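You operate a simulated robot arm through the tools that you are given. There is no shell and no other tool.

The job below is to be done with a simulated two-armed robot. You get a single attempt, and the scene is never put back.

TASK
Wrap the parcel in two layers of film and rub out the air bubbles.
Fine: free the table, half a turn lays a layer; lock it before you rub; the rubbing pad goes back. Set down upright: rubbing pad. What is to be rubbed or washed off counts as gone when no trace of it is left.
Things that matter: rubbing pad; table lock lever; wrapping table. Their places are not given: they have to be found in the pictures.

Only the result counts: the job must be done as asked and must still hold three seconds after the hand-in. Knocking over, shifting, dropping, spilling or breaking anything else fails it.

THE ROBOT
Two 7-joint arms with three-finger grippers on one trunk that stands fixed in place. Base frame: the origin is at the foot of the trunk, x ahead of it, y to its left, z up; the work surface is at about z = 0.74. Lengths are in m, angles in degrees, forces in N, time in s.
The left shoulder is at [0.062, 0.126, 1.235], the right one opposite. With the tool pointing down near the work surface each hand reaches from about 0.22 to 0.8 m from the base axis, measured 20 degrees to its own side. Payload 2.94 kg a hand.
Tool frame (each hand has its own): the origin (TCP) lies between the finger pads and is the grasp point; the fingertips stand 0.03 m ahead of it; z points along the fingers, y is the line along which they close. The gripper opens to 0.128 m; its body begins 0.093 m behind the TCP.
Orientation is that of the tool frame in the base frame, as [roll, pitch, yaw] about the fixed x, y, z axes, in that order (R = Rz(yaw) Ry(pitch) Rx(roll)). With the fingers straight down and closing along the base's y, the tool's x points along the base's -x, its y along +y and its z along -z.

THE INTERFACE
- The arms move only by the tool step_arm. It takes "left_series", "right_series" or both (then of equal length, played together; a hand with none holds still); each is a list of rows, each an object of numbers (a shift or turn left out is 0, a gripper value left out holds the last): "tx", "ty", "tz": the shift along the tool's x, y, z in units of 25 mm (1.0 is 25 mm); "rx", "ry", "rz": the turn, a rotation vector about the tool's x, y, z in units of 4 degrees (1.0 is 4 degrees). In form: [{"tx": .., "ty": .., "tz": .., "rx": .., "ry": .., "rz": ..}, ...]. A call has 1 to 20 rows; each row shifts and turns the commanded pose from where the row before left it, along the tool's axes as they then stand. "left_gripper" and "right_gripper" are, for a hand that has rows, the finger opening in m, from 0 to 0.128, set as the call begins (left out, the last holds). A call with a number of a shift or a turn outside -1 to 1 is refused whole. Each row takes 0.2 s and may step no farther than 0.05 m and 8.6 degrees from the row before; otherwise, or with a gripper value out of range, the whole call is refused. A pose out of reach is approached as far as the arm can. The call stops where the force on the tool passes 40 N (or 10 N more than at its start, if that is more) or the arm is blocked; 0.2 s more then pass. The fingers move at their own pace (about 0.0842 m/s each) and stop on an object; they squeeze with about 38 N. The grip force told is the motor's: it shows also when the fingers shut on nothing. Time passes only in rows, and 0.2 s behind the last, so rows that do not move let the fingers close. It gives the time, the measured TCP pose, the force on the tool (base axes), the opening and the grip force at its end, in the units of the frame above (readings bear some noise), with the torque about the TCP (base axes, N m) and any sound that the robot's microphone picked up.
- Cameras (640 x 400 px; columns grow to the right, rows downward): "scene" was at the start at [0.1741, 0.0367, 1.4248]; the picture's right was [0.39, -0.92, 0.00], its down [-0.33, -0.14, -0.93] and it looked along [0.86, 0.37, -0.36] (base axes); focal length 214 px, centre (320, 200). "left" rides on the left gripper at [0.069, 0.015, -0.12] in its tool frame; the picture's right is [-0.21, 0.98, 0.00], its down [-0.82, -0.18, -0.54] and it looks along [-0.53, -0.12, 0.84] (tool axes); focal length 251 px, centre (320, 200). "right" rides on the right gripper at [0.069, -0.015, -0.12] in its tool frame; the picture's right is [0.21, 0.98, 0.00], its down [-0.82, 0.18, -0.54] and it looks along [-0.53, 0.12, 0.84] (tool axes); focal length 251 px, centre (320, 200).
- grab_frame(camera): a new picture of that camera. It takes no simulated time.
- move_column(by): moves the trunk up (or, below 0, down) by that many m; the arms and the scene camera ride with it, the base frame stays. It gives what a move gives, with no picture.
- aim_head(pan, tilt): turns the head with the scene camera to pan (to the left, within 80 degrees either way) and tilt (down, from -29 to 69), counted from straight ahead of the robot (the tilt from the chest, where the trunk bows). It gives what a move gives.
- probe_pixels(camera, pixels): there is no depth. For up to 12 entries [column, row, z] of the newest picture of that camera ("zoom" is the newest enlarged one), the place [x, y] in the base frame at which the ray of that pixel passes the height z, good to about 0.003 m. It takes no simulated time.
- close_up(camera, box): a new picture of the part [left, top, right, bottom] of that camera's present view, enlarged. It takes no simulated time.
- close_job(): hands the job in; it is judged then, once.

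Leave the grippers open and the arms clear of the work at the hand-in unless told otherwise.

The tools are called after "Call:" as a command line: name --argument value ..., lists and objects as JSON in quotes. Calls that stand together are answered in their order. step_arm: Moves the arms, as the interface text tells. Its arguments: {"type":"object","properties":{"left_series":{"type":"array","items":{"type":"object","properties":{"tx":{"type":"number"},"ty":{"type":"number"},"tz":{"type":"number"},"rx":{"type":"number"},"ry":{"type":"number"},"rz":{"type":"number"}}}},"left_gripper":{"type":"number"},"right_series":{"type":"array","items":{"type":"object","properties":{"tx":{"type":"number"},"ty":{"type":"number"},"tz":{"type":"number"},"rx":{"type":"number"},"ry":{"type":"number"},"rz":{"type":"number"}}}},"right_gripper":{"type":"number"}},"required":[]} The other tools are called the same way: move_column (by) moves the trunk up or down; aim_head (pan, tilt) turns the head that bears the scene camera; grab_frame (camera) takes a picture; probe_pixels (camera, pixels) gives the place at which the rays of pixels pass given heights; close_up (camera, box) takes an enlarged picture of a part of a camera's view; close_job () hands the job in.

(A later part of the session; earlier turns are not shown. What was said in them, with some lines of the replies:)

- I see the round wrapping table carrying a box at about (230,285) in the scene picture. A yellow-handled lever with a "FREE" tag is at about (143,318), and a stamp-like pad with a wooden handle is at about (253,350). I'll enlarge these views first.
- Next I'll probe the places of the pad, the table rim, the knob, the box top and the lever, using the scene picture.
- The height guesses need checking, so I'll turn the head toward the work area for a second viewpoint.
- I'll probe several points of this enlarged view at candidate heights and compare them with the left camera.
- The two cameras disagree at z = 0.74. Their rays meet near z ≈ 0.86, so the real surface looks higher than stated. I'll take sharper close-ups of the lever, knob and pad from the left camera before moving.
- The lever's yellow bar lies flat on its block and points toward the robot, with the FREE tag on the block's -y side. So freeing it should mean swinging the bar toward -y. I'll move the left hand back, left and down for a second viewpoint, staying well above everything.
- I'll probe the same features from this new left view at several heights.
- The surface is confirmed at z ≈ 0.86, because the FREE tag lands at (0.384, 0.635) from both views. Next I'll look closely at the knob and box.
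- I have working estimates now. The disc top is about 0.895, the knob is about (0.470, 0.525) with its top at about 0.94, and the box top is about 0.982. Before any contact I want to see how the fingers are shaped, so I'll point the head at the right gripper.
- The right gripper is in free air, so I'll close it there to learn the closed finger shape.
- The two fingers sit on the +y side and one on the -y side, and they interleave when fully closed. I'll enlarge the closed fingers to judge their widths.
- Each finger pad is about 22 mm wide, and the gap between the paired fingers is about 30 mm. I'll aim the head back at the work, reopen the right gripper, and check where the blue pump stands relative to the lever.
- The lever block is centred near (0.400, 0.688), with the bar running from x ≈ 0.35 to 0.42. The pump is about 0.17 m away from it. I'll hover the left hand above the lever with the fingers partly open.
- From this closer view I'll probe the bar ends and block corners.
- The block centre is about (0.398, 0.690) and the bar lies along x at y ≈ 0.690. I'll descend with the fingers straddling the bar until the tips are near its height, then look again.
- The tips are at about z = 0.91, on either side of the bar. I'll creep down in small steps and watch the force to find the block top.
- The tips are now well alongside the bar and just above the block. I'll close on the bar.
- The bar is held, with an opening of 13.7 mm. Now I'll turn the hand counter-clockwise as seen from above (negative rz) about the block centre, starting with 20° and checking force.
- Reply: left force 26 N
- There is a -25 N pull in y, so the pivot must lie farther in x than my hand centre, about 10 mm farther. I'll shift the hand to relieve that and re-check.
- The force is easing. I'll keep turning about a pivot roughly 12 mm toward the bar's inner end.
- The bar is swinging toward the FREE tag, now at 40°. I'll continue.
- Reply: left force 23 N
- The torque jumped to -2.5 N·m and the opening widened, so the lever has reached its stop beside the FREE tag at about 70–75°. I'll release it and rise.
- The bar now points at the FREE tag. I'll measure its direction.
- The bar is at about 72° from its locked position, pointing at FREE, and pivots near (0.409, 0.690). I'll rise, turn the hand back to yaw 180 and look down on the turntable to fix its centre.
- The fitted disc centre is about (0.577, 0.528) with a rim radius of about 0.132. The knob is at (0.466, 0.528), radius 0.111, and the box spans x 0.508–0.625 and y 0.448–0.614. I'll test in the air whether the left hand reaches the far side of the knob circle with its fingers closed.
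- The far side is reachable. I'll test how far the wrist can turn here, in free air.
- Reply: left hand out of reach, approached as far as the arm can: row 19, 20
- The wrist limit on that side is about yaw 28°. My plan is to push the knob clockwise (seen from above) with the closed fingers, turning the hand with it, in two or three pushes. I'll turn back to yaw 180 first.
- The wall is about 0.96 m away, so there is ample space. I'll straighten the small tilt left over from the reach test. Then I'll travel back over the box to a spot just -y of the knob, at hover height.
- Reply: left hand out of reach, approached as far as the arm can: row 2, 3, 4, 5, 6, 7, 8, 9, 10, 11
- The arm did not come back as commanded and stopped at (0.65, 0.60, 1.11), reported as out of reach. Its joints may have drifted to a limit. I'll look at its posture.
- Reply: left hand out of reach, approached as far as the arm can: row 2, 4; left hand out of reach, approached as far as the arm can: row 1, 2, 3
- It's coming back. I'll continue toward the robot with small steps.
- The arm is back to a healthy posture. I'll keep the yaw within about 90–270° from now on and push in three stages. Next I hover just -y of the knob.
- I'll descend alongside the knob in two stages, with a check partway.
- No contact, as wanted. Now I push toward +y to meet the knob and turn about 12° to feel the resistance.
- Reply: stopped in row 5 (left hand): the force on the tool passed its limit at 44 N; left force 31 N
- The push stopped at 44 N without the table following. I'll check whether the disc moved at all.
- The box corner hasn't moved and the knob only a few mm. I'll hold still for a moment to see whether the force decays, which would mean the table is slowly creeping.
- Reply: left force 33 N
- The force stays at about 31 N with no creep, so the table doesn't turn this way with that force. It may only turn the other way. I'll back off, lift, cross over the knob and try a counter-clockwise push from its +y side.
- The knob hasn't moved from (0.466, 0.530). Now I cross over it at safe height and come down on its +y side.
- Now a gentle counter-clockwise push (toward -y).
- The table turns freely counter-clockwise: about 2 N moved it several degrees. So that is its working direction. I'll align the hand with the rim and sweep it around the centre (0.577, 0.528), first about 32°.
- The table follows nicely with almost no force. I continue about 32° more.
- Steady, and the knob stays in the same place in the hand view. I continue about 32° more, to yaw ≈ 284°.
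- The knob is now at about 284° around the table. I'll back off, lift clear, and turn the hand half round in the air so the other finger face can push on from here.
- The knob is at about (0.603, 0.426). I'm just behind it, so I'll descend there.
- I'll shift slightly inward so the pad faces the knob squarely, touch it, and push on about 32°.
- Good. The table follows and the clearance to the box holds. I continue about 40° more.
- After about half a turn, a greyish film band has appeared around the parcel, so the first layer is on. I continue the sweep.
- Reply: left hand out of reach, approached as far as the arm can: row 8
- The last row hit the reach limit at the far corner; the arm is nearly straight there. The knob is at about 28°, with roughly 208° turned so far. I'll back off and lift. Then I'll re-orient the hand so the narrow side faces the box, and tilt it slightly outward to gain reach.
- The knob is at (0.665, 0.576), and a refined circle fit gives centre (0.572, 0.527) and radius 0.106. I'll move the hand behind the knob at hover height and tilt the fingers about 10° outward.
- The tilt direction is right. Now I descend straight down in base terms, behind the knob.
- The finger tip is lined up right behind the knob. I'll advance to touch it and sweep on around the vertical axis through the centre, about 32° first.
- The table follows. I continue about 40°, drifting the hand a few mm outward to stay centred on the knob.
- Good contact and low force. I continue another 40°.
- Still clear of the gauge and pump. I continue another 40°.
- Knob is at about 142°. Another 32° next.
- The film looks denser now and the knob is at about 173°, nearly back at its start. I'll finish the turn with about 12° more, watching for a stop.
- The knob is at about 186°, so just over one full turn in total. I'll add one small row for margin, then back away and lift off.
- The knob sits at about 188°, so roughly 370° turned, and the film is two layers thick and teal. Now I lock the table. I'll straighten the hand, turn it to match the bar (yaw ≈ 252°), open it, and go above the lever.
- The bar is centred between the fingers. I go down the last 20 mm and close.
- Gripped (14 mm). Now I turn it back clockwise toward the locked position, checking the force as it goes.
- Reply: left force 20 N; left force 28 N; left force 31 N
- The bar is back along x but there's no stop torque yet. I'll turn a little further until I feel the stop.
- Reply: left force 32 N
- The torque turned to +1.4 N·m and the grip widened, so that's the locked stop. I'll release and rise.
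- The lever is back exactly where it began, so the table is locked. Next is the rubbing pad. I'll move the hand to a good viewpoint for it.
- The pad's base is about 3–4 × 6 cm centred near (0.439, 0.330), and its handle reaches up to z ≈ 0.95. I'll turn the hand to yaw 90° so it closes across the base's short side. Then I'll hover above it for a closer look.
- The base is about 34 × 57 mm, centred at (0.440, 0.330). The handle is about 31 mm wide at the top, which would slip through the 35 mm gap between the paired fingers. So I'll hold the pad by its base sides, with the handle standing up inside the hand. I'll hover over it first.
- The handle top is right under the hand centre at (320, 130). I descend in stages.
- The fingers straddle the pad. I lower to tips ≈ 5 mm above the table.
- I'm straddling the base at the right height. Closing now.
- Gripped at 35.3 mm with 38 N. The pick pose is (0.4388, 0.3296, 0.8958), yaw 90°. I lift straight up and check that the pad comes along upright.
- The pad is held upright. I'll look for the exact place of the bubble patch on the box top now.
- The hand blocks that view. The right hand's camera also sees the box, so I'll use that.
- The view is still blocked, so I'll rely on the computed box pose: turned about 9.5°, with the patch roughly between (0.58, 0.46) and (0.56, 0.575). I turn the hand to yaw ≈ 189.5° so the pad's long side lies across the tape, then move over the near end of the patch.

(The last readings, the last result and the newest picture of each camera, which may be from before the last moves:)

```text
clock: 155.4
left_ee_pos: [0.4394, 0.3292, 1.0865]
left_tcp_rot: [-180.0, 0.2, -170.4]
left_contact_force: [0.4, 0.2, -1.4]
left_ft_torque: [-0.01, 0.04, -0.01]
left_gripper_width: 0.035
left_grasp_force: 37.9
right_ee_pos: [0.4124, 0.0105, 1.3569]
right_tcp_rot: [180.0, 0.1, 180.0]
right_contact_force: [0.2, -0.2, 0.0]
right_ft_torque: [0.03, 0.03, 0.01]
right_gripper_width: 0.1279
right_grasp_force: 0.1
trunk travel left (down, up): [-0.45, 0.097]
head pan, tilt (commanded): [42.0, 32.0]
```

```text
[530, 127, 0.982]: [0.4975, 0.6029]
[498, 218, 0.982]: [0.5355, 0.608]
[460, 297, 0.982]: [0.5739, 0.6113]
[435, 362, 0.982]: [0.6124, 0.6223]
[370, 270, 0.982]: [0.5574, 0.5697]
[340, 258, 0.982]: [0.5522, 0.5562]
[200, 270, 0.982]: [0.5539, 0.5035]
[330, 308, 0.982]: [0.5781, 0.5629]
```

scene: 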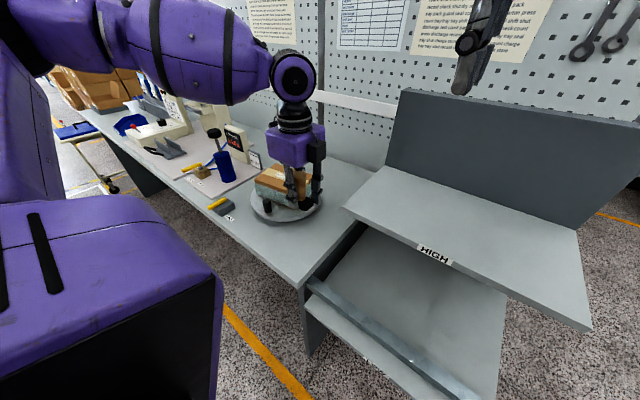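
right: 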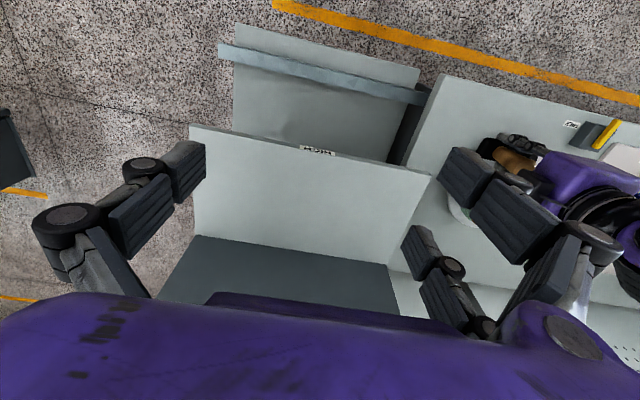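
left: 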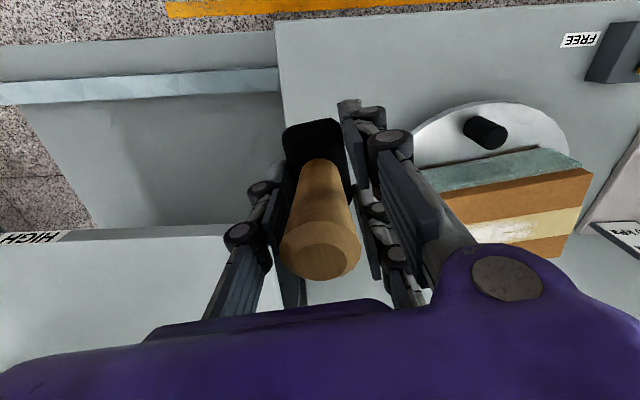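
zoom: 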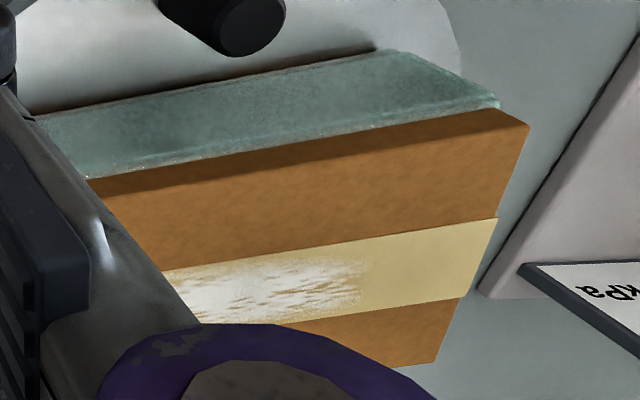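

The prediction matches within about 3 mm. I move over the -y end of the patch and come down close to the top.

Call:
step_arm --left_series '[{"tx": -0.911, "ty": 0.607}, {"tx": -0.911, "ty": 0.607}, {"tx": -0.911, "ty": 0.607}, {"tx": -0.911, "ty": 0.607}, {"tx": -0.911, "ty": 0.607}, {"tx": -0.911, "ty": 0.607}, {"tx": -0.911, "ty": 0.607}, {}]'

Call:
step_arm --left_series '[{"tz": 0.7}, {"tz": 0.7}, {"tz": 0.7}, {}]'

Call:
grab_frame --camera "left"

Call:
close_up --camera "scene" --box '[250, 150, 370, 250]'

```text
clock: 157.2
left_ee_pos: [0.5811, 0.4603, 1.0862]
left_tcp_rot: [-179.9, 0.1, -170.5]
left_contact_force: [-0.5, -0.6, -1.1]
left_ft_torque: [0.02, 0.03, -0.04]
left_gripper_width: 0.0352
left_grasp_force: 37.3
right_ee_pos: [0.4112, 0.0112, 1.3569]
right_tcp_rot: [-180.0, 0.1, 180.0]
right_contact_force: [0.8, 0.7, -1.5]
right_ft_torque: [0.0, 0.0, -0.01]
right_gripper_width: 0.1281
right_grasp_force: 0.1
trunk travel left (down, up): [-0.45, 0.097]
head pan, tilt (commanded): [42.0, 32.0]
```

```text
clock: 158.2
left_ee_pos: [0.5802, 0.4617, 1.0348]
left_tcp_rot: [179.9, 0.2, -170.6]
left_contact_force: [-0.1, 0.2, -1.4]
left_ft_torque: [-0.01, -0.02, -0.01]
left_gripper_width: 0.0354
left_grasp_force: 37.8
right_ee_pos: [0.4125, 0.0096, 1.3566]
right_tcp_rot: [179.9, 0.0, 180.0]
right_contact_force: [0.3, 0.5, -0.5]
right_ft_torque: [0.01, -0.01, 0.0]
right_gripper_width: 0.1279
right_grasp_force: 0.1
trunk travel left (down, up): [-0.45, 0.097]
head pan, tilt (commanded): [42.0, 32.0]
```

```text
taken
```

left: 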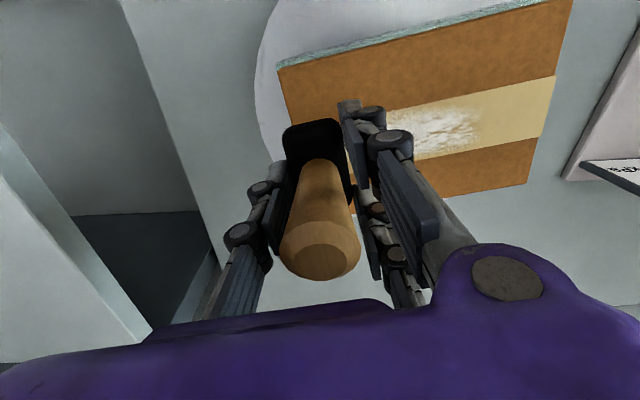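

```text
4.00 times, centred on (310, 200) of scene
```

zoom: 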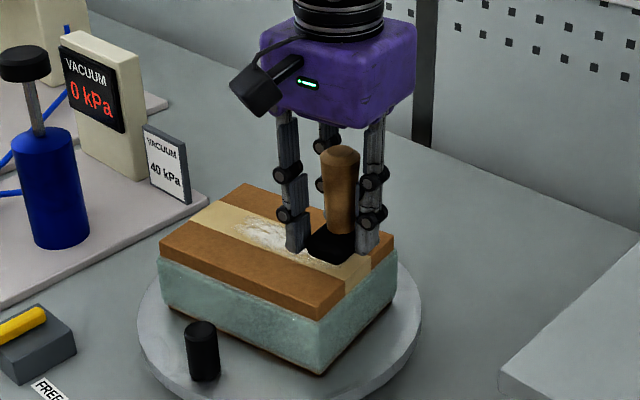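

The pad is about 17 mm above the top, at the patch's -y end. I creep down until it touches.

Call:
step_arm --left_series '[{"tz": 0.2}, {"tz": 0.2}, {}]'

Call:
step_arm --left_series '[{"tz": 0.08}, {"tz": 0.08}, {}]'

```text
clock: 159.0
left_ee_pos: [0.5806, 0.46, 1.0246]
left_tcp_rot: [180.0, 0.1, -170.6]
left_contact_force: [0.4, -0.6, -0.9]
left_ft_torque: [-0.02, 0.0, 0.0]
left_gripper_width: 0.0354
left_grasp_force: 38.3
right_ee_pos: [0.4135, 0.0096, 1.3553]
right_tcp_rot: [-180.0, 0.1, -180.0]
right_contact_force: [-0.7, -0.2, -0.6]
right_ft_torque: [-0.04, 0.02, 0.0]
right_gripper_width: 0.1277
right_grasp_force: 0.1
trunk travel left (down, up): [-0.45, 0.097]
head pan, tilt (commanded): [42.0, 32.0]
```

```text
clock: 159.8
left_ee_pos: [0.5798, 0.461, 1.0204]
left_tcp_rot: [180.0, 0.1, -170.5]
left_contact_force: [0.1, 0.5, -1.5]
left_ft_torque: [0.01, -0.04, 0.0]
left_gripper_width: 0.0354
left_grasp_force: 37.7
right_ee_pos: [0.4131, 0.0109, 1.357]
right_tcp_rot: [-179.9, 0.0, -180.0]
right_contact_force: [1.2, 0.2, -0.3]
right_ft_torque: [0.0, 0.0, -0.02]
right_gripper_width: 0.1278
right_grasp_force: 0.1
trunk travel left (down, up): [-0.45, 0.097]
head pan, tilt (commanded): [42.0, 32.0]
```

Call:
step_arm --left_series '[{"tz": 0.06}, {"tz": 0.06}, {}]'

Call:
step_arm --left_series '[{"tz": 0.06}, {"tz": 0.06}, {}]'

```text
clock: 160.6
left_ee_pos: [0.5788, 0.4615, 1.0168]
left_tcp_rot: [179.9, 0.1, -170.4]
left_contact_force: [-0.3, 0.5, -1.9]
left_ft_torque: [-0.03, -0.01, -0.02]
left_gripper_width: 0.0353
left_grasp_force: 38.4
right_ee_pos: [0.4121, 0.0097, 1.3563]
right_tcp_rot: [-180.0, 0.0, -180.0]
right_contact_force: [-0.4, 0.9, -0.2]
right_ft_torque: [0.0, 0.01, -0.02]
right_gripper_width: 0.1281
right_grasp_force: 0.1
trunk travel left (down, up): [-0.45, 0.097]
head pan, tilt (commanded): [42.0, 32.0]
```

```text
clock: 161.4
left_ee_pos: [0.5795, 0.4608, 1.0158]
left_tcp_rot: [179.9, 0.2, -170.6]
left_contact_force: [0.2, 1.8, 6.5]
left_ft_torque: [0.17, 0.25, -0.07]
left_gripper_width: 0.0354
left_grasp_force: 38.2
right_ee_pos: [0.4132, 0.0096, 1.357]
right_tcp_rot: [-179.9, 0.1, 179.9]
right_contact_force: [0.2, -0.3, 0.2]
right_ft_torque: [0.0, 0.0, 0.0]
right_gripper_width: 0.1278
right_grasp_force: 0.1
trunk travel left (down, up): [-0.45, 0.097]
head pan, tilt (commanded): [42.0, 32.0]
```

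Contact at about 8 N. Now a slow stroke along the tape (+y in the tool frame), about 12 cm.

Call:
step_arm --left_series '[{"ty": 0.4}, {"ty": 0.4}, {"ty": 0.4}, {"ty": 0.4}, {"ty": 0.4}, {"ty": 0.4}, {"ty": 0.4}, {"ty": 0.4}, {"ty": 0.4}, {"ty": 0.4}, {"ty": 0.4}, {"ty": 0.4}]'

Call:
close_up --camera "scene" --box '[250, 150, 370, 250]'

Call:
grab_frame --camera "left"

```text
clock: 164.0
left_ee_pos: [0.5575, 0.5771, 1.0151]
left_tcp_rot: [180.0, 0.0, -170.6]
left_contact_force: [0.9, -7.4, 8.4]
left_ft_torque: [-0.15, -0.01, 0.07]
left_gripper_width: 0.0353
left_grasp_force: 38.2
right_ee_pos: [0.4132, 0.0086, 1.356]
right_tcp_rot: [179.9, 0.1, -179.9]
right_contact_force: [-0.8, 1.0, 0.6]
right_ft_torque: [0.0, 0.03, 0.01]
right_gripper_width: 0.1279
right_grasp_force: 0.0
trunk travel left (down, up): [-0.45, 0.097]
head pan, tilt (commanded): [42.0, 32.0]
```

```text
4.00 times, centred on (310, 200) of scene
```

zoom: 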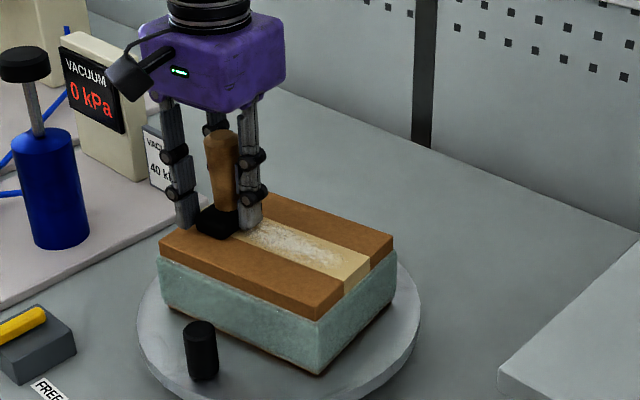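

```text
taken
```

left: 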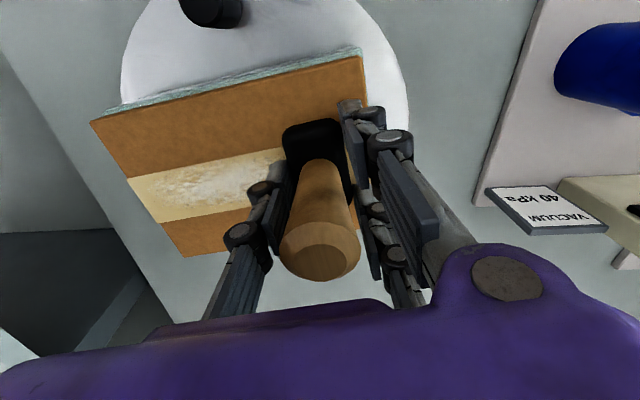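

Call:
close_up --camera "left" --box '[120, 130, 290, 260]'

Call:
close_up --camera "scene" --box '[290, 190, 350, 230]'

```text
3.08 times, centred on (205, 195) of left
```

zoom: 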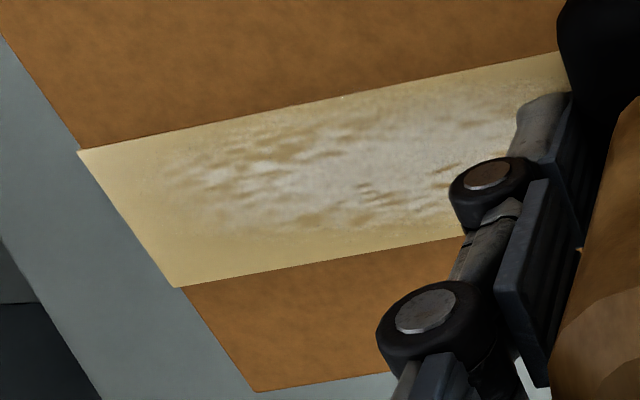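

```text
10.00 times, centred on (320, 210) of scene
```

zoom: 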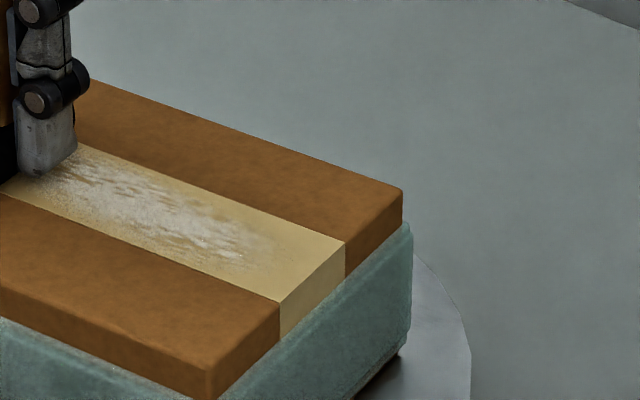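

The bubbles have faded evenly but are still there, so more strokes are needed. I'll rub back and forth.

Call:
step_arm --left_series '[{"ty": -0.48}, {"ty": -0.48}, {"ty": -0.48}, {"ty": -0.48}, {"ty": -0.48}, {"ty": -0.48}, {"ty": -0.48}, {"ty": -0.48}, {"ty": -0.48}, {"ty": -0.48}, {"ty": 0.48}, {"ty": 0.48}, {"ty": 0.48}, {"ty": 0.48}, {"ty": 0.48}, {"ty": 0.48}, {"ty": 0.48}, {"ty": 0.48}, {"ty": 0.48}, {"ty": 0.48}]'

Call:
close_up --camera "left" --box '[120, 130, 290, 260]'

Call:
close_up --camera "scene" --box '[250, 150, 370, 250]'

```text
clock: 168.2
left_ee_pos: [0.5587, 0.5772, 1.0155]
left_tcp_rot: [179.9, 0.2, -170.5]
left_contact_force: [2.2, -9.2, 11.0]
left_ft_torque: [-0.25, 0.08, 0.13]
left_gripper_width: 0.0351
left_grasp_force: 38.2
right_ee_pos: [0.4118, 0.0085, 1.3581]
right_tcp_rot: [180.0, 0.2, 180.0]
right_contact_force: [-0.6, -0.8, 0.1]
right_ft_torque: [0.02, -0.01, -0.02]
right_gripper_width: 0.1282
right_grasp_force: 0.1
trunk travel left (down, up): [-0.45, 0.097]
head pan, tilt (commanded): [42.0, 32.0]
```

```text
3.08 times, centred on (205, 195) of left
```

zoom: 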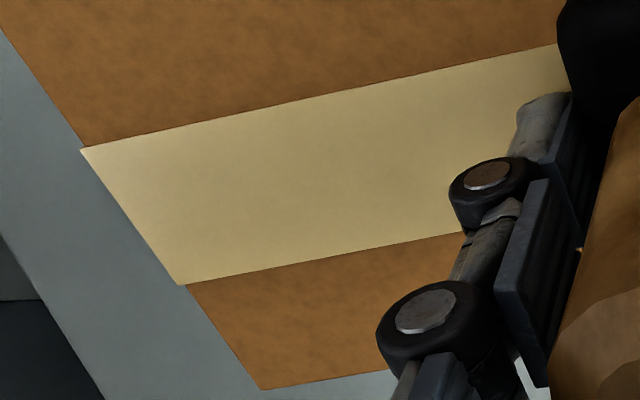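

```text
4.00 times, centred on (310, 200) of scene
```

zoom: 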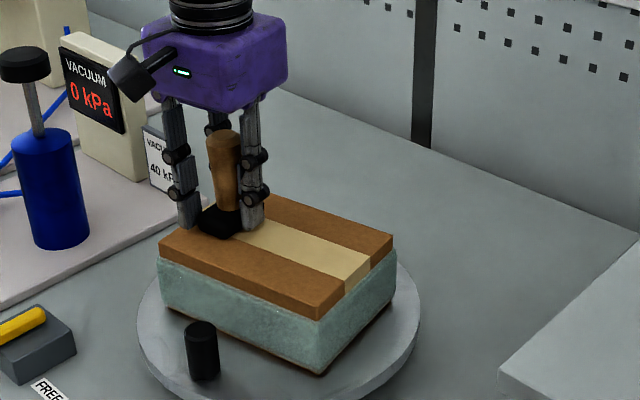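

The patch looks gone. I'll do one more back-and-forth pass to be sure, then lift and inspect the whole tape.

Call:
step_arm --left_series '[{"ty": -0.5}, {"ty": -0.5}, {"ty": -0.5}, {"ty": -0.5}, {"ty": -0.5}, {"ty": -0.5}, {"ty": -0.5}, {"ty": -0.5}, {"ty": -0.5}, {"ty": -0.5}, {"ty": 0.5}, {"ty": 0.5}, {"ty": 0.5}, {"ty": 0.5}, {"ty": 0.5}, {"ty": 0.5}, {"ty": 0.5}, {"ty": 0.5}, {"ty": 0.5}, {"ty": 0.5}]'

Call:
step_arm --left_series '[{"ty": -0.5}, {"ty": -0.5}, {"ty": -0.5}, {"ty": -0.5}, {"ty": -0.5}, {"ty": -0.5}, {"ty": -0.5}, {"ty": -0.5}, {"ty": -0.5}, {"ty": -0.4}, {"tz": -0.6}, {"tz": -1}, {"tz": -1}, {"tz": -0.3}, {}]'

Call:
grab_frame --camera "left"

Call:
close_up --camera "scene" --box '[250, 150, 370, 250]'

```text
clock: 172.4
left_ee_pos: [0.5581, 0.5785, 1.0149]
left_tcp_rot: [179.9, 0.1, -170.5]
left_contact_force: [-0.4, -7.3, 7.1]
left_ft_torque: [-0.14, -0.21, -0.16]
left_gripper_width: 0.0356
left_grasp_force: 38.1
right_ee_pos: [0.4116, 0.0091, 1.3569]
right_tcp_rot: [179.9, 0.2, 180.0]
right_contact_force: [0.1, 0.6, 0.1]
right_ft_torque: [-0.02, -0.03, 0.03]
right_gripper_width: 0.1278
right_grasp_force: 0.0
trunk travel left (down, up): [-0.45, 0.097]
head pan, tilt (commanded): [42.0, 32.0]
```

```text
clock: 175.6
left_ee_pos: [0.5803, 0.4585, 1.0865]
left_tcp_rot: [179.9, 0.1, -170.5]
left_contact_force: [-1.8, -0.2, -2.2]
left_ft_torque: [-0.01, 0.01, 0.0]
left_gripper_width: 0.0351
left_grasp_force: 37.6
right_ee_pos: [0.4123, 0.0098, 1.3566]
right_tcp_rot: [179.9, -0.1, -179.9]
right_contact_force: [0.2, -0.2, -0.2]
right_ft_torque: [0.03, 0.02, 0.0]
right_gripper_width: 0.1281
right_grasp_force: 0.0
trunk travel left (down, up): [-0.45, 0.097]
head pan, tilt (commanded): [42.0, 32.0]
```

```text
taken
```

left: 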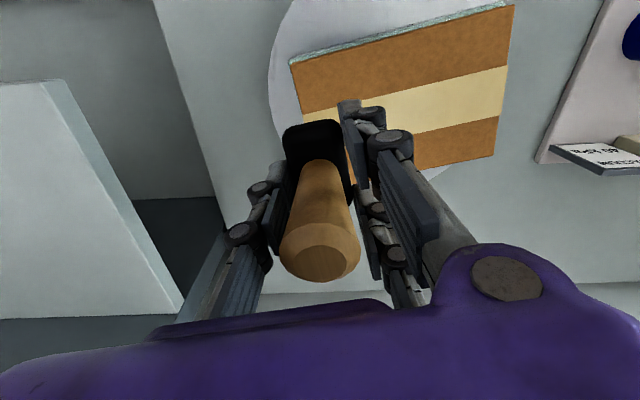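

```text
4.00 times, centred on (310, 200) of scene
```

zoom: 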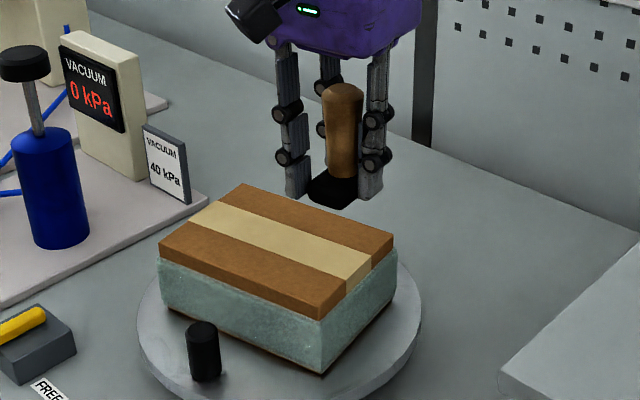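

The tape is clean. I'll enlarge to make sure that no trace remains on top or on the film.

Call:
close_up --camera "scene" --box '[268, 192, 352, 248]'

Call:
close_up --camera "left" --box '[280, 0, 520, 180]'

```text
7.14 times, centred on (310, 220) of scene
```

zoom: 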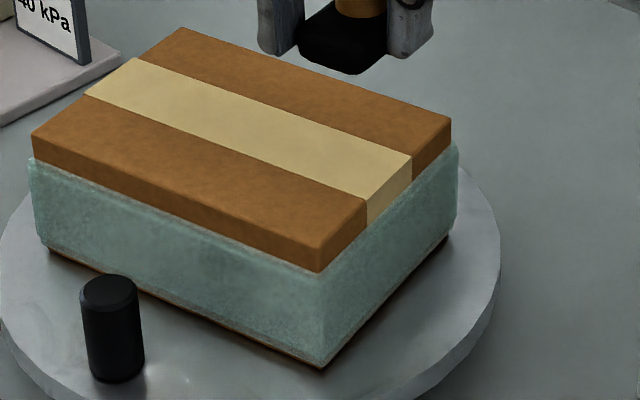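

```text
2.22 times, centred on (400, 90) of left
```

zoom: 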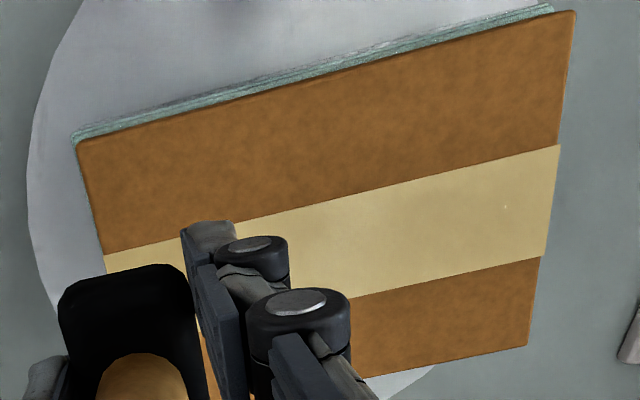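

There's a tiny white dot at about (505, 207) in that enlargement. I'll check it.

Call:
close_up --camera "left" --box '[430, 70, 510, 120]'

Call:
close_up --camera "scene" --box '[275, 195, 325, 230]'

```text
8.00 times, centred on (470, 95) of left
```

zoom: 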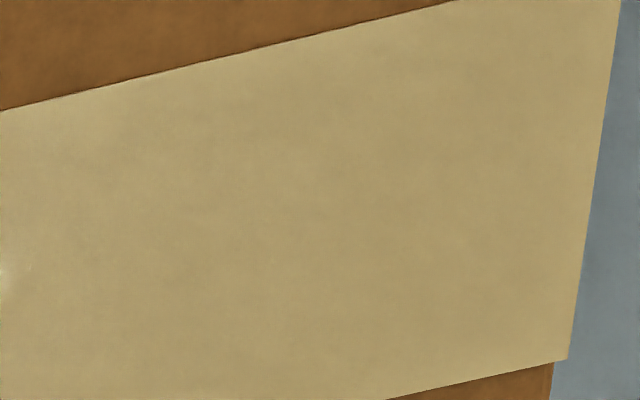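

```text
11.43 times, centred on (300, 212) of scene
```

zoom: 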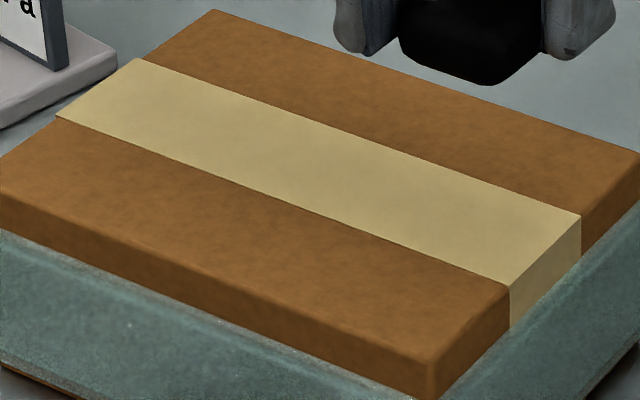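

All clean. Now the pad goes back. I retrace to above its original spot and turn the hand to yaw 90°.

Call:
step_arm --left_series '[{"tx": 0.918, "ty": -0.597}, {"tx": 0.918, "ty": -0.597}, {"tx": 0.918, "ty": -0.597}, {"tx": 0.918, "ty": -0.597}, {"tx": 0.918, "ty": -0.597}, {"tx": 0.918, "ty": -0.597}, {"tx": 0.918, "ty": -0.597}, {}]'

Call:
step_arm --left_series '[{"rz": 1}, {"rz": 1}, {"rz": 1}, {"rz": 1}, {"rz": 1}, {"rz": 1}, {"rz": 1}, {"rz": 1}, {"rz": 1}, {"rz": 1}, {"rz": 1}, {"rz": 1}, {"rz": 1}, {"rz": 1}, {"rz": 1}, {"rz": 1}, {"rz": 1}, {"rz": 1}, {"rz": 1}, {"rz": 1}]'

Call:
step_arm --left_series '[{"rz": 1}, {"rz": 1}, {"rz": 1}, {"rz": 1}, {"rz": 0.875}, {}]'

Call:
grab_frame --camera "left"

```text
clock: 177.4
left_ee_pos: [0.4375, 0.3287, 1.0868]
left_tcp_rot: [-179.9, 0.2, -170.5]
left_contact_force: [0.3, 0.1, -1.2]
left_ft_torque: [0.0, 0.03, 0.02]
left_gripper_width: 0.0354
left_grasp_force: 37.6
right_ee_pos: [0.4131, 0.01, 1.3561]
right_tcp_rot: [180.0, 0.1, 180.0]
right_contact_force: [0.7, -0.4, 0.3]
right_ft_torque: [0.01, 0.01, -0.01]
right_gripper_width: 0.1281
right_grasp_force: 0.1
trunk travel left (down, up): [-0.45, 0.097]
head pan, tilt (commanded): [42.0, 32.0]
```

```text
clock: 181.6
left_ee_pos: [0.4399, 0.3295, 1.0868]
left_tcp_rot: [179.9, 0.0, 109.4]
left_contact_force: [-0.8, -0.2, -1.5]
left_ft_torque: [0.0, 0.0, 0.0]
left_gripper_width: 0.0352
left_grasp_force: 37.5
right_ee_pos: [0.4132, 0.0103, 1.3581]
right_tcp_rot: [179.9, 0.0, -179.9]
right_contact_force: [0.4, 0.1, 0.8]
right_ft_torque: [0.0, -0.02, -0.02]
right_gripper_width: 0.1282
right_grasp_force: 0.0
trunk travel left (down, up): [-0.45, 0.097]
head pan, tilt (commanded): [42.0, 32.0]
```

```text
clock: 183.0
left_ee_pos: [0.4395, 0.3286, 1.0881]
left_tcp_rot: [179.9, -0.1, 90.0]
left_contact_force: [0.1, -0.5, -0.5]
left_ft_torque: [-0.01, 0.02, -0.02]
left_gripper_width: 0.0352
left_grasp_force: 38.2
right_ee_pos: [0.4124, 0.01, 1.3558]
right_tcp_rot: [179.9, 0.0, 180.0]
right_contact_force: [0.1, 0.5, 0.3]
right_ft_torque: [-0.01, -0.01, -0.05]
right_gripper_width: 0.1282
right_grasp_force: 0.0
trunk travel left (down, up): [-0.45, 0.097]
head pan, tilt (commanded): [42.0, 32.0]
```

```text
taken
```

left: 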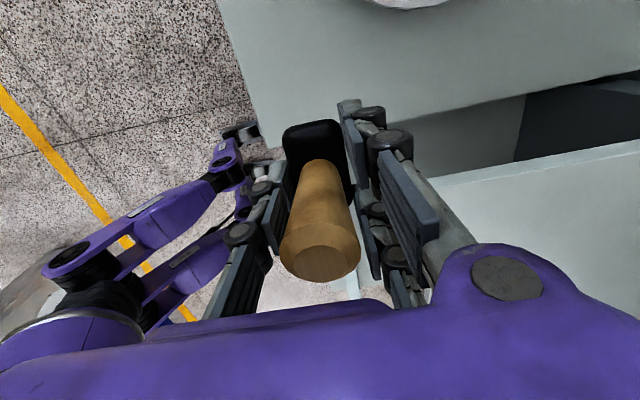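

I'm over the original spot. Lowering by the same amount I lifted, slowing at the end.

Call:
step_arm --left_series '[{"tz": 1}, {"tz": 1}, {"tz": 1}, {"tz": 1}, {"tz": 1}, {"tz": 1}, {"tz": 0.7}, {"tz": 0.4}, {"tz": 0.25}, {}]'

Call:
step_arm --left_series '[{"tz": 0.08}, {"tz": 0.08}, {}]'

Call:
close_up --camera "scene" --box '[270, 190, 370, 280]'

```text
clock: 185.2
left_ee_pos: [0.4381, 0.3274, 0.9025]
left_tcp_rot: [179.8, -0.1, 89.9]
left_contact_force: [-0.5, 0.2, -1.0]
left_ft_torque: [-0.02, 0.04, -0.02]
left_gripper_width: 0.0354
left_grasp_force: 37.8
right_ee_pos: [0.4119, 0.0103, 1.3566]
right_tcp_rot: [-180.0, 0.0, 180.0]
right_contact_force: [-0.6, 0.0, -0.9]
right_ft_torque: [-0.02, -0.01, 0.0]
right_gripper_width: 0.1276
right_grasp_force: 0.0
trunk travel left (down, up): [-0.45, 0.097]
head pan, tilt (commanded): [42.0, 32.0]
```

```text
clock: 186.0
left_ee_pos: [0.4391, 0.3287, 0.8983]
left_tcp_rot: [180.0, 0.0, 89.9]
left_contact_force: [-0.2, 0.3, -0.9]
left_ft_torque: [0.02, 0.01, 0.02]
left_gripper_width: 0.0353
left_grasp_force: 37.6
right_ee_pos: [0.4131, 0.0106, 1.3568]
right_tcp_rot: [-180.0, 0.1, 179.9]
right_contact_force: [0.0, -0.8, 0.5]
right_ft_torque: [-0.02, 0.0, 0.03]
right_gripper_width: 0.128
right_grasp_force: 0.1
trunk travel left (down, up): [-0.45, 0.097]
head pan, tilt (commanded): [42.0, 32.0]
```

```text
4.44 times, centred on (320, 235) of scene
```

zoom: 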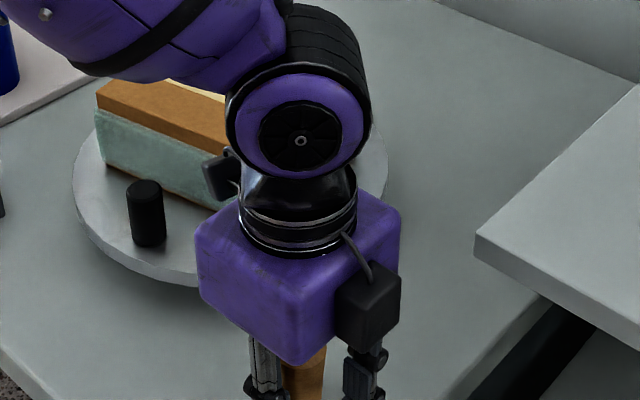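

Still about 2 mm above the original height with no contact force. I creep the rest of the way.

Call:
step_arm --left_series '[{"tz": 0.05}, {"tz": 0.04}, {}]'

Call:
step_arm --left_series '[{"tz": 0.03}, {"tz": 0.03}, {}]'

```text
clock: 186.8
left_ee_pos: [0.4401, 0.3292, 0.8964]
left_tcp_rot: [179.9, -0.1, 90.0]
left_contact_force: [-0.2, -0.6, -1.3]
left_ft_torque: [0.0, 0.01, -0.01]
left_gripper_width: 0.0354
left_grasp_force: 38.0
right_ee_pos: [0.4126, 0.0104, 1.3564]
right_tcp_rot: [-179.9, 0.0, -180.0]
right_contact_force: [-0.1, -0.5, -0.2]
right_ft_torque: [-0.01, -0.02, 0.0]
right_gripper_width: 0.1279
right_grasp_force: 0.0
trunk travel left (down, up): [-0.45, 0.097]
head pan, tilt (commanded): [42.0, 32.0]
```

```text
clock: 187.6
left_ee_pos: [0.4384, 0.3289, 0.8943]
left_tcp_rot: [179.9, -0.1, 89.9]
left_contact_force: [0.0, 0.9, -1.5]
left_ft_torque: [-0.02, -0.03, 0.0]
left_gripper_width: 0.0356
left_grasp_force: 37.2
right_ee_pos: [0.4129, 0.0111, 1.3562]
right_tcp_rot: [-180.0, 0.0, 180.0]
right_contact_force: [0.6, 0.0, 0.1]
right_ft_torque: [0.01, 0.01, -0.03]
right_gripper_width: 0.1281
right_grasp_force: 0.1
trunk travel left (down, up): [-0.45, 0.097]
head pan, tilt (commanded): [42.0, 32.0]
```

Call:
step_arm --left_series '[{"tz": 0.03}, {"tz": 0.03}, {}]'

Call:
step_arm --left_series '[{"tz": 0.03}, {}]'

```text
clock: 188.4
left_ee_pos: [0.4392, 0.3292, 0.895]
left_tcp_rot: [179.7, -0.1, 90.0]
left_contact_force: [0.7, 4.7, 23.6]
left_ft_torque: [-0.53, 0.07, 0.03]
left_gripper_width: 0.0351
left_grasp_force: 38.0
right_ee_pos: [0.4107, 0.0109, 1.3568]
right_tcp_rot: [180.0, 0.2, -180.0]
right_contact_force: [0.6, 0.5, 0.5]
right_ft_torque: [0.0, -0.03, -0.03]
right_gripper_width: 0.1279
right_grasp_force: 0.0
trunk travel left (down, up): [-0.45, 0.097]
head pan, tilt (commanded): [42.0, 32.0]
```

```text
clock: 189.1
left_ee_pos: [0.4403, 0.3291, 0.8963]
left_tcp_rot: [179.5, 0.0, 90.0]
left_contact_force: [-6.8, 4.8, 25.5]
left_ft_torque: [-0.49, 0.34, -0.15]
left_gripper_width: 0.0354
left_grasp_force: 37.8
right_ee_pos: [0.4103, 0.0094, 1.357]
right_tcp_rot: [179.9, 0.1, 180.0]
right_contact_force: [0.3, -0.4, -0.7]
right_ft_torque: [0.04, -0.04, 0.0]
right_gripper_width: 0.1281
right_grasp_force: 0.0
trunk travel left (down, up): [-0.45, 0.097]
head pan, tilt (commanded): [42.0, 32.0]
stopped in row 2 (left hand): the force on the tool passed its limit at 41 N (the readings are from after the stop); the commanded pose is now the measured one
```

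The pad is firmly down. I ease off about 1 mm, then open gently.

Call:
step_arm --left_series '[{"tz": -0.04}, {}]'

Call:
step_arm --left_series '[{}, {}, {}, {}]' --left_gripper 0.09

Call:
grab_frame --camera "left"

```text
clock: 189.7
left_ee_pos: [0.4392, 0.3281, 0.8942]
left_tcp_rot: [179.7, -0.1, 90.0]
left_contact_force: [-4.0, -0.2, 12.1]
left_ft_torque: [-0.22, 0.07, -0.08]
left_gripper_width: 0.0353
left_grasp_force: 38.0
right_ee_pos: [0.4122, 0.0087, 1.3576]
right_tcp_rot: [180.0, 0.1, -179.9]
right_contact_force: [0.6, 0.2, -0.3]
right_ft_torque: [-0.01, -0.02, 0.02]
right_gripper_width: 0.1277
right_grasp_force: 0.0
trunk travel left (down, up): [-0.45, 0.097]
head pan, tilt (commanded): [42.0, 32.0]
```

```text
clock: 190.7
left_ee_pos: [0.4403, 0.329, 0.8943]
left_tcp_rot: [179.7, -0.1, 90.0]
left_contact_force: [-0.5, 0.7, 0.4]
left_ft_torque: [0.0, 0.01, 0.01]
left_gripper_width: 0.0899
left_grasp_force: 0.0
right_ee_pos: [0.4135, 0.0105, 1.3564]
right_tcp_rot: [180.0, -0.1, -180.0]
right_contact_force: [0.1, 0.3, -0.2]
right_ft_torque: [-0.03, 0.0, -0.02]
right_gripper_width: 0.1281
right_grasp_force: 0.0
trunk travel left (down, up): [-0.45, 0.097]
head pan, tilt (commanded): [42.0, 32.0]
```

```text
taken
```

left: 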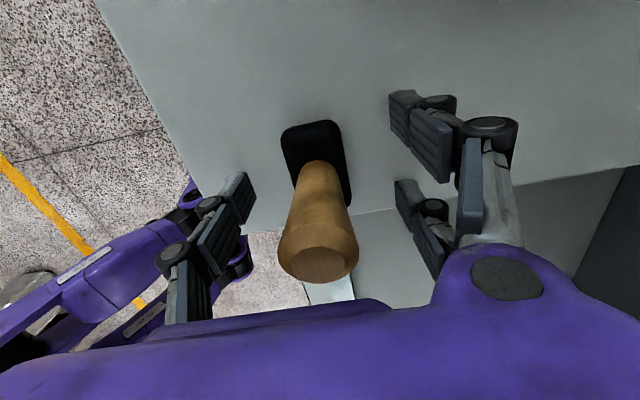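

The pad stands upright and is released. I rise straight up and check.

Call:
step_arm --left_series '[{"tz": -0.6}, {"tz": -1}, {"tz": -1}, {"tz": -1}, {"tz": -1}, {"tz": -1}, {"tz": -1}, {"tz": -1}, {"tz": -1}, {}]'

Call:
grab_frame --camera "left"

Call:
close_up --camera "scene" --box '[220, 170, 360, 290]'

```text
clock: 192.9
left_ee_pos: [0.4382, 0.3297, 1.1092]
left_tcp_rot: [179.7, -0.1, 90.0]
left_contact_force: [-0.6, -0.4, -0.3]
left_ft_torque: [0.0, 0.04, 0.01]
left_gripper_width: 0.0902
left_grasp_force: 0.0
right_ee_pos: [0.4129, 0.0104, 1.3568]
right_tcp_rot: [180.0, 0.0, -179.9]
right_contact_force: [0.9, 0.0, -0.4]
right_ft_torque: [0.01, 0.0, -0.01]
right_gripper_width: 0.128
right_grasp_force: 0.0
trunk travel left (down, up): [-0.45, 0.097]
head pan, tilt (commanded): [42.0, 32.0]
```

```text
taken
```

left: 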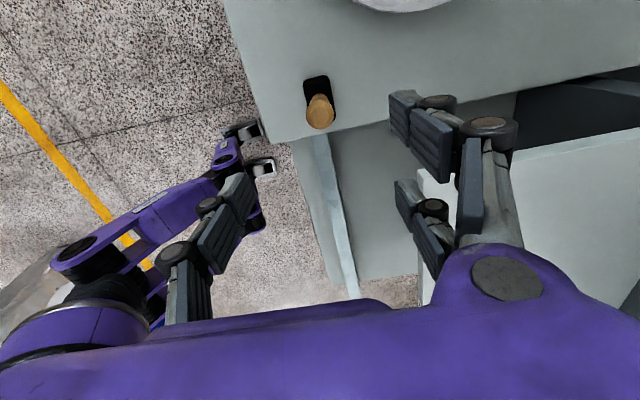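

```text
3.33 times, centred on (290, 230) of scene
```

zoom: 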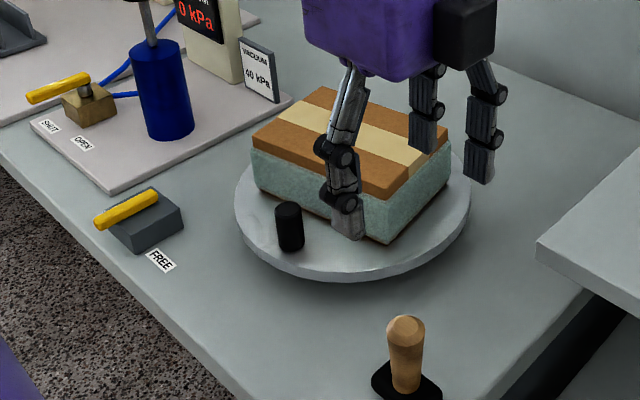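

The pad is back upright in place. I raise the arm clear, open the gripper fully, and return to yaw 180° for a final inspection.

Call:
step_arm --left_series '[{"tz": -1}, {"tz": -1}, {"tz": -1}, {"tz": -1}, {"tz": -1}, {"tz": -1}, {"tz": -0.6}, {"rz": -1}, {"rz": -1}, {"rz": -1}, {"rz": -1}, {"rz": -1}, {"rz": -1}, {"rz": -1}, {"rz": -1}, {"rz": -1}, {"rz": -1}, {"rz": -1}, {"rz": -1}]' --left_gripper 0.128

Call:
step_arm --left_series '[{"rz": -1}, {"rz": -1}, {"rz": -1}, {"rz": -1}, {"rz": -1}, {"rz": -1}, {"rz": -1}, {"rz": -1}, {"rz": -1}, {"rz": -1}, {"rz": -0.5}, {}]'

Call:
grab_frame --camera "left"

Call:
grab_frame --camera "scene"

```text
clock: 196.9
left_ee_pos: [0.4379, 0.329, 1.2741]
left_tcp_rot: [179.7, 0.2, 138.2]
left_contact_force: [-0.1, 0.5, 0.0]
left_ft_torque: [-0.02, -0.02, 0.01]
left_gripper_width: 0.1282
left_grasp_force: 0.0
right_ee_pos: [0.4127, 0.01, 1.3562]
right_tcp_rot: [180.0, 0.0, 180.0]
right_contact_force: [0.0, 0.2, 0.3]
right_ft_torque: [0.0, -0.03, 0.03]
right_gripper_width: 0.1282
right_grasp_force: 0.0
trunk travel left (down, up): [-0.45, 0.097]
head pan, tilt (commanded): [42.0, 32.0]
```

```text
clock: 199.5
left_ee_pos: [0.4371, 0.3296, 1.2744]
left_tcp_rot: [179.9, 0.3, 179.9]
left_contact_force: [0.6, -0.1, 0.6]
left_ft_torque: [0.0, 0.02, 0.01]
left_gripper_width: 0.1281
left_grasp_force: 0.0
right_ee_pos: [0.4126, 0.0105, 1.3572]
right_tcp_rot: [-180.0, 0.0, 179.9]
right_contact_force: [0.5, 0.5, 0.4]
right_ft_torque: [0.02, -0.03, -0.01]
right_gripper_width: 0.1278
right_grasp_force: 0.0
trunk travel left (down, up): [-0.45, 0.097]
head pan, tilt (commanded): [42.0, 32.0]
```

```text
taken
```

left: 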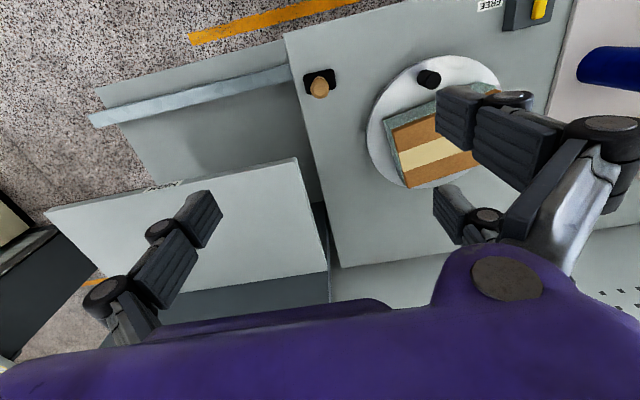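

```text
taken
```

scene: 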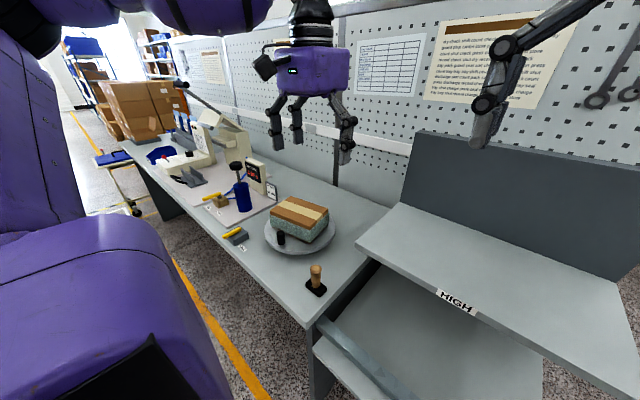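

Final check: I'll enlarge the whole work area and measure the pad and lever positions.

Call:
close_up --camera "scene" --box '[200, 180, 350, 310]'

Call:
probe_pixels --camera "left" --pixels '[[304, 76, 0.86], [334, 70, 0.86], [338, 88, 0.875], [308, 96, 0.875], [319, 90, 0.95]]'

Call:
close_up --camera "scene" --box '[215, 215, 265, 255]'

Call:
close_up --camera "left" --box '[290, 55, 350, 105]'

```text
3.08 times, centred on (275, 245) of scene
```

zoom: 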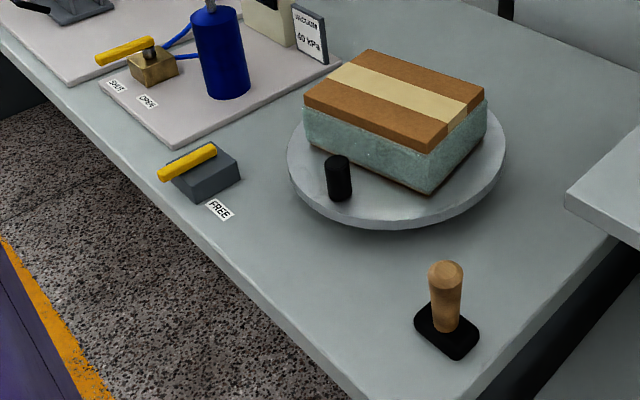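

```text
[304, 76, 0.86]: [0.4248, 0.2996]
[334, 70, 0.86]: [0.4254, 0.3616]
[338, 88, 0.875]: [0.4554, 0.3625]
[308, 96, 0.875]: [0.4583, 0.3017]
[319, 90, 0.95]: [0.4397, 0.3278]
```

```text
10.00 times, centred on (240, 235) of scene
```

zoom: 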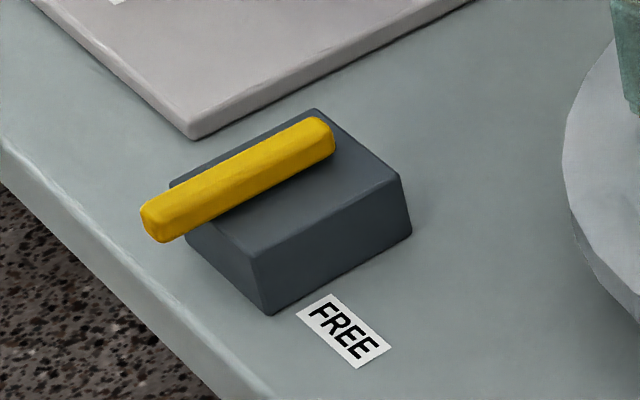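

```text
8.00 times, centred on (320, 80) of left
```

zoom: 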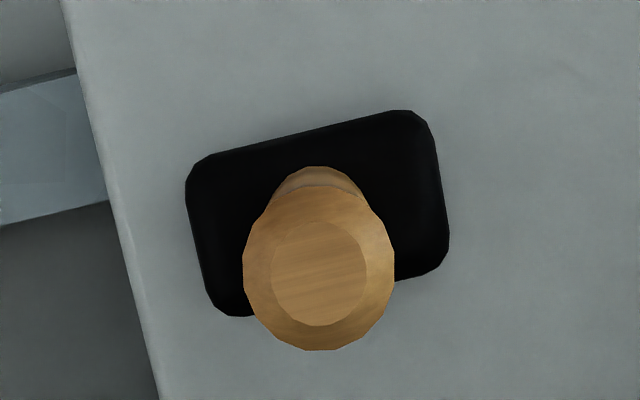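

Everything checks out:
- **Film:** two layers are on the parcel.
- **Bubbles:** no trace left on the tape.
- **Lever:** back in its locked position.
- **Pad:** upright in its original place at (0.440, 0.331).
- **Arms:** both hands are open and well above the work.

I'm handing in the job.

Call:
close_job

```text
The job is handed in.
```

The job is handed in. The parcel has two layers of film and the air bubbles are rubbed out. I don't have the verdict yet.

- **Wrapping:** I swung the lever to FREE and turned the wrapping table about 370° counter-clockwise. It didn't budge clockwise at about 40 N. A film band appeared after the first half turn and grew denser by the end of the second.
- **Locking:** I turned the lever back until it hit its stop, before any rubbing. I judged the lock by the lever's position and did not push on the table to test it. The parcel did not shift while I rubbed.
- **Rubbing:** I made six strokes along the tape at roughly 10 N. Close-up pictures afterwards showed no trace left.
- **Rubbing pad:** it is back upright at about (0.440, 0.331), within a few millimetres of where it started. I held it by its base because the handle looked too thin for this gripper.

The work surface is at about z = 0.86, not the stated 0.74, so I used the measured height throughout. Nothing else was moved or knocked over, and both hands ended open and clear of the work.
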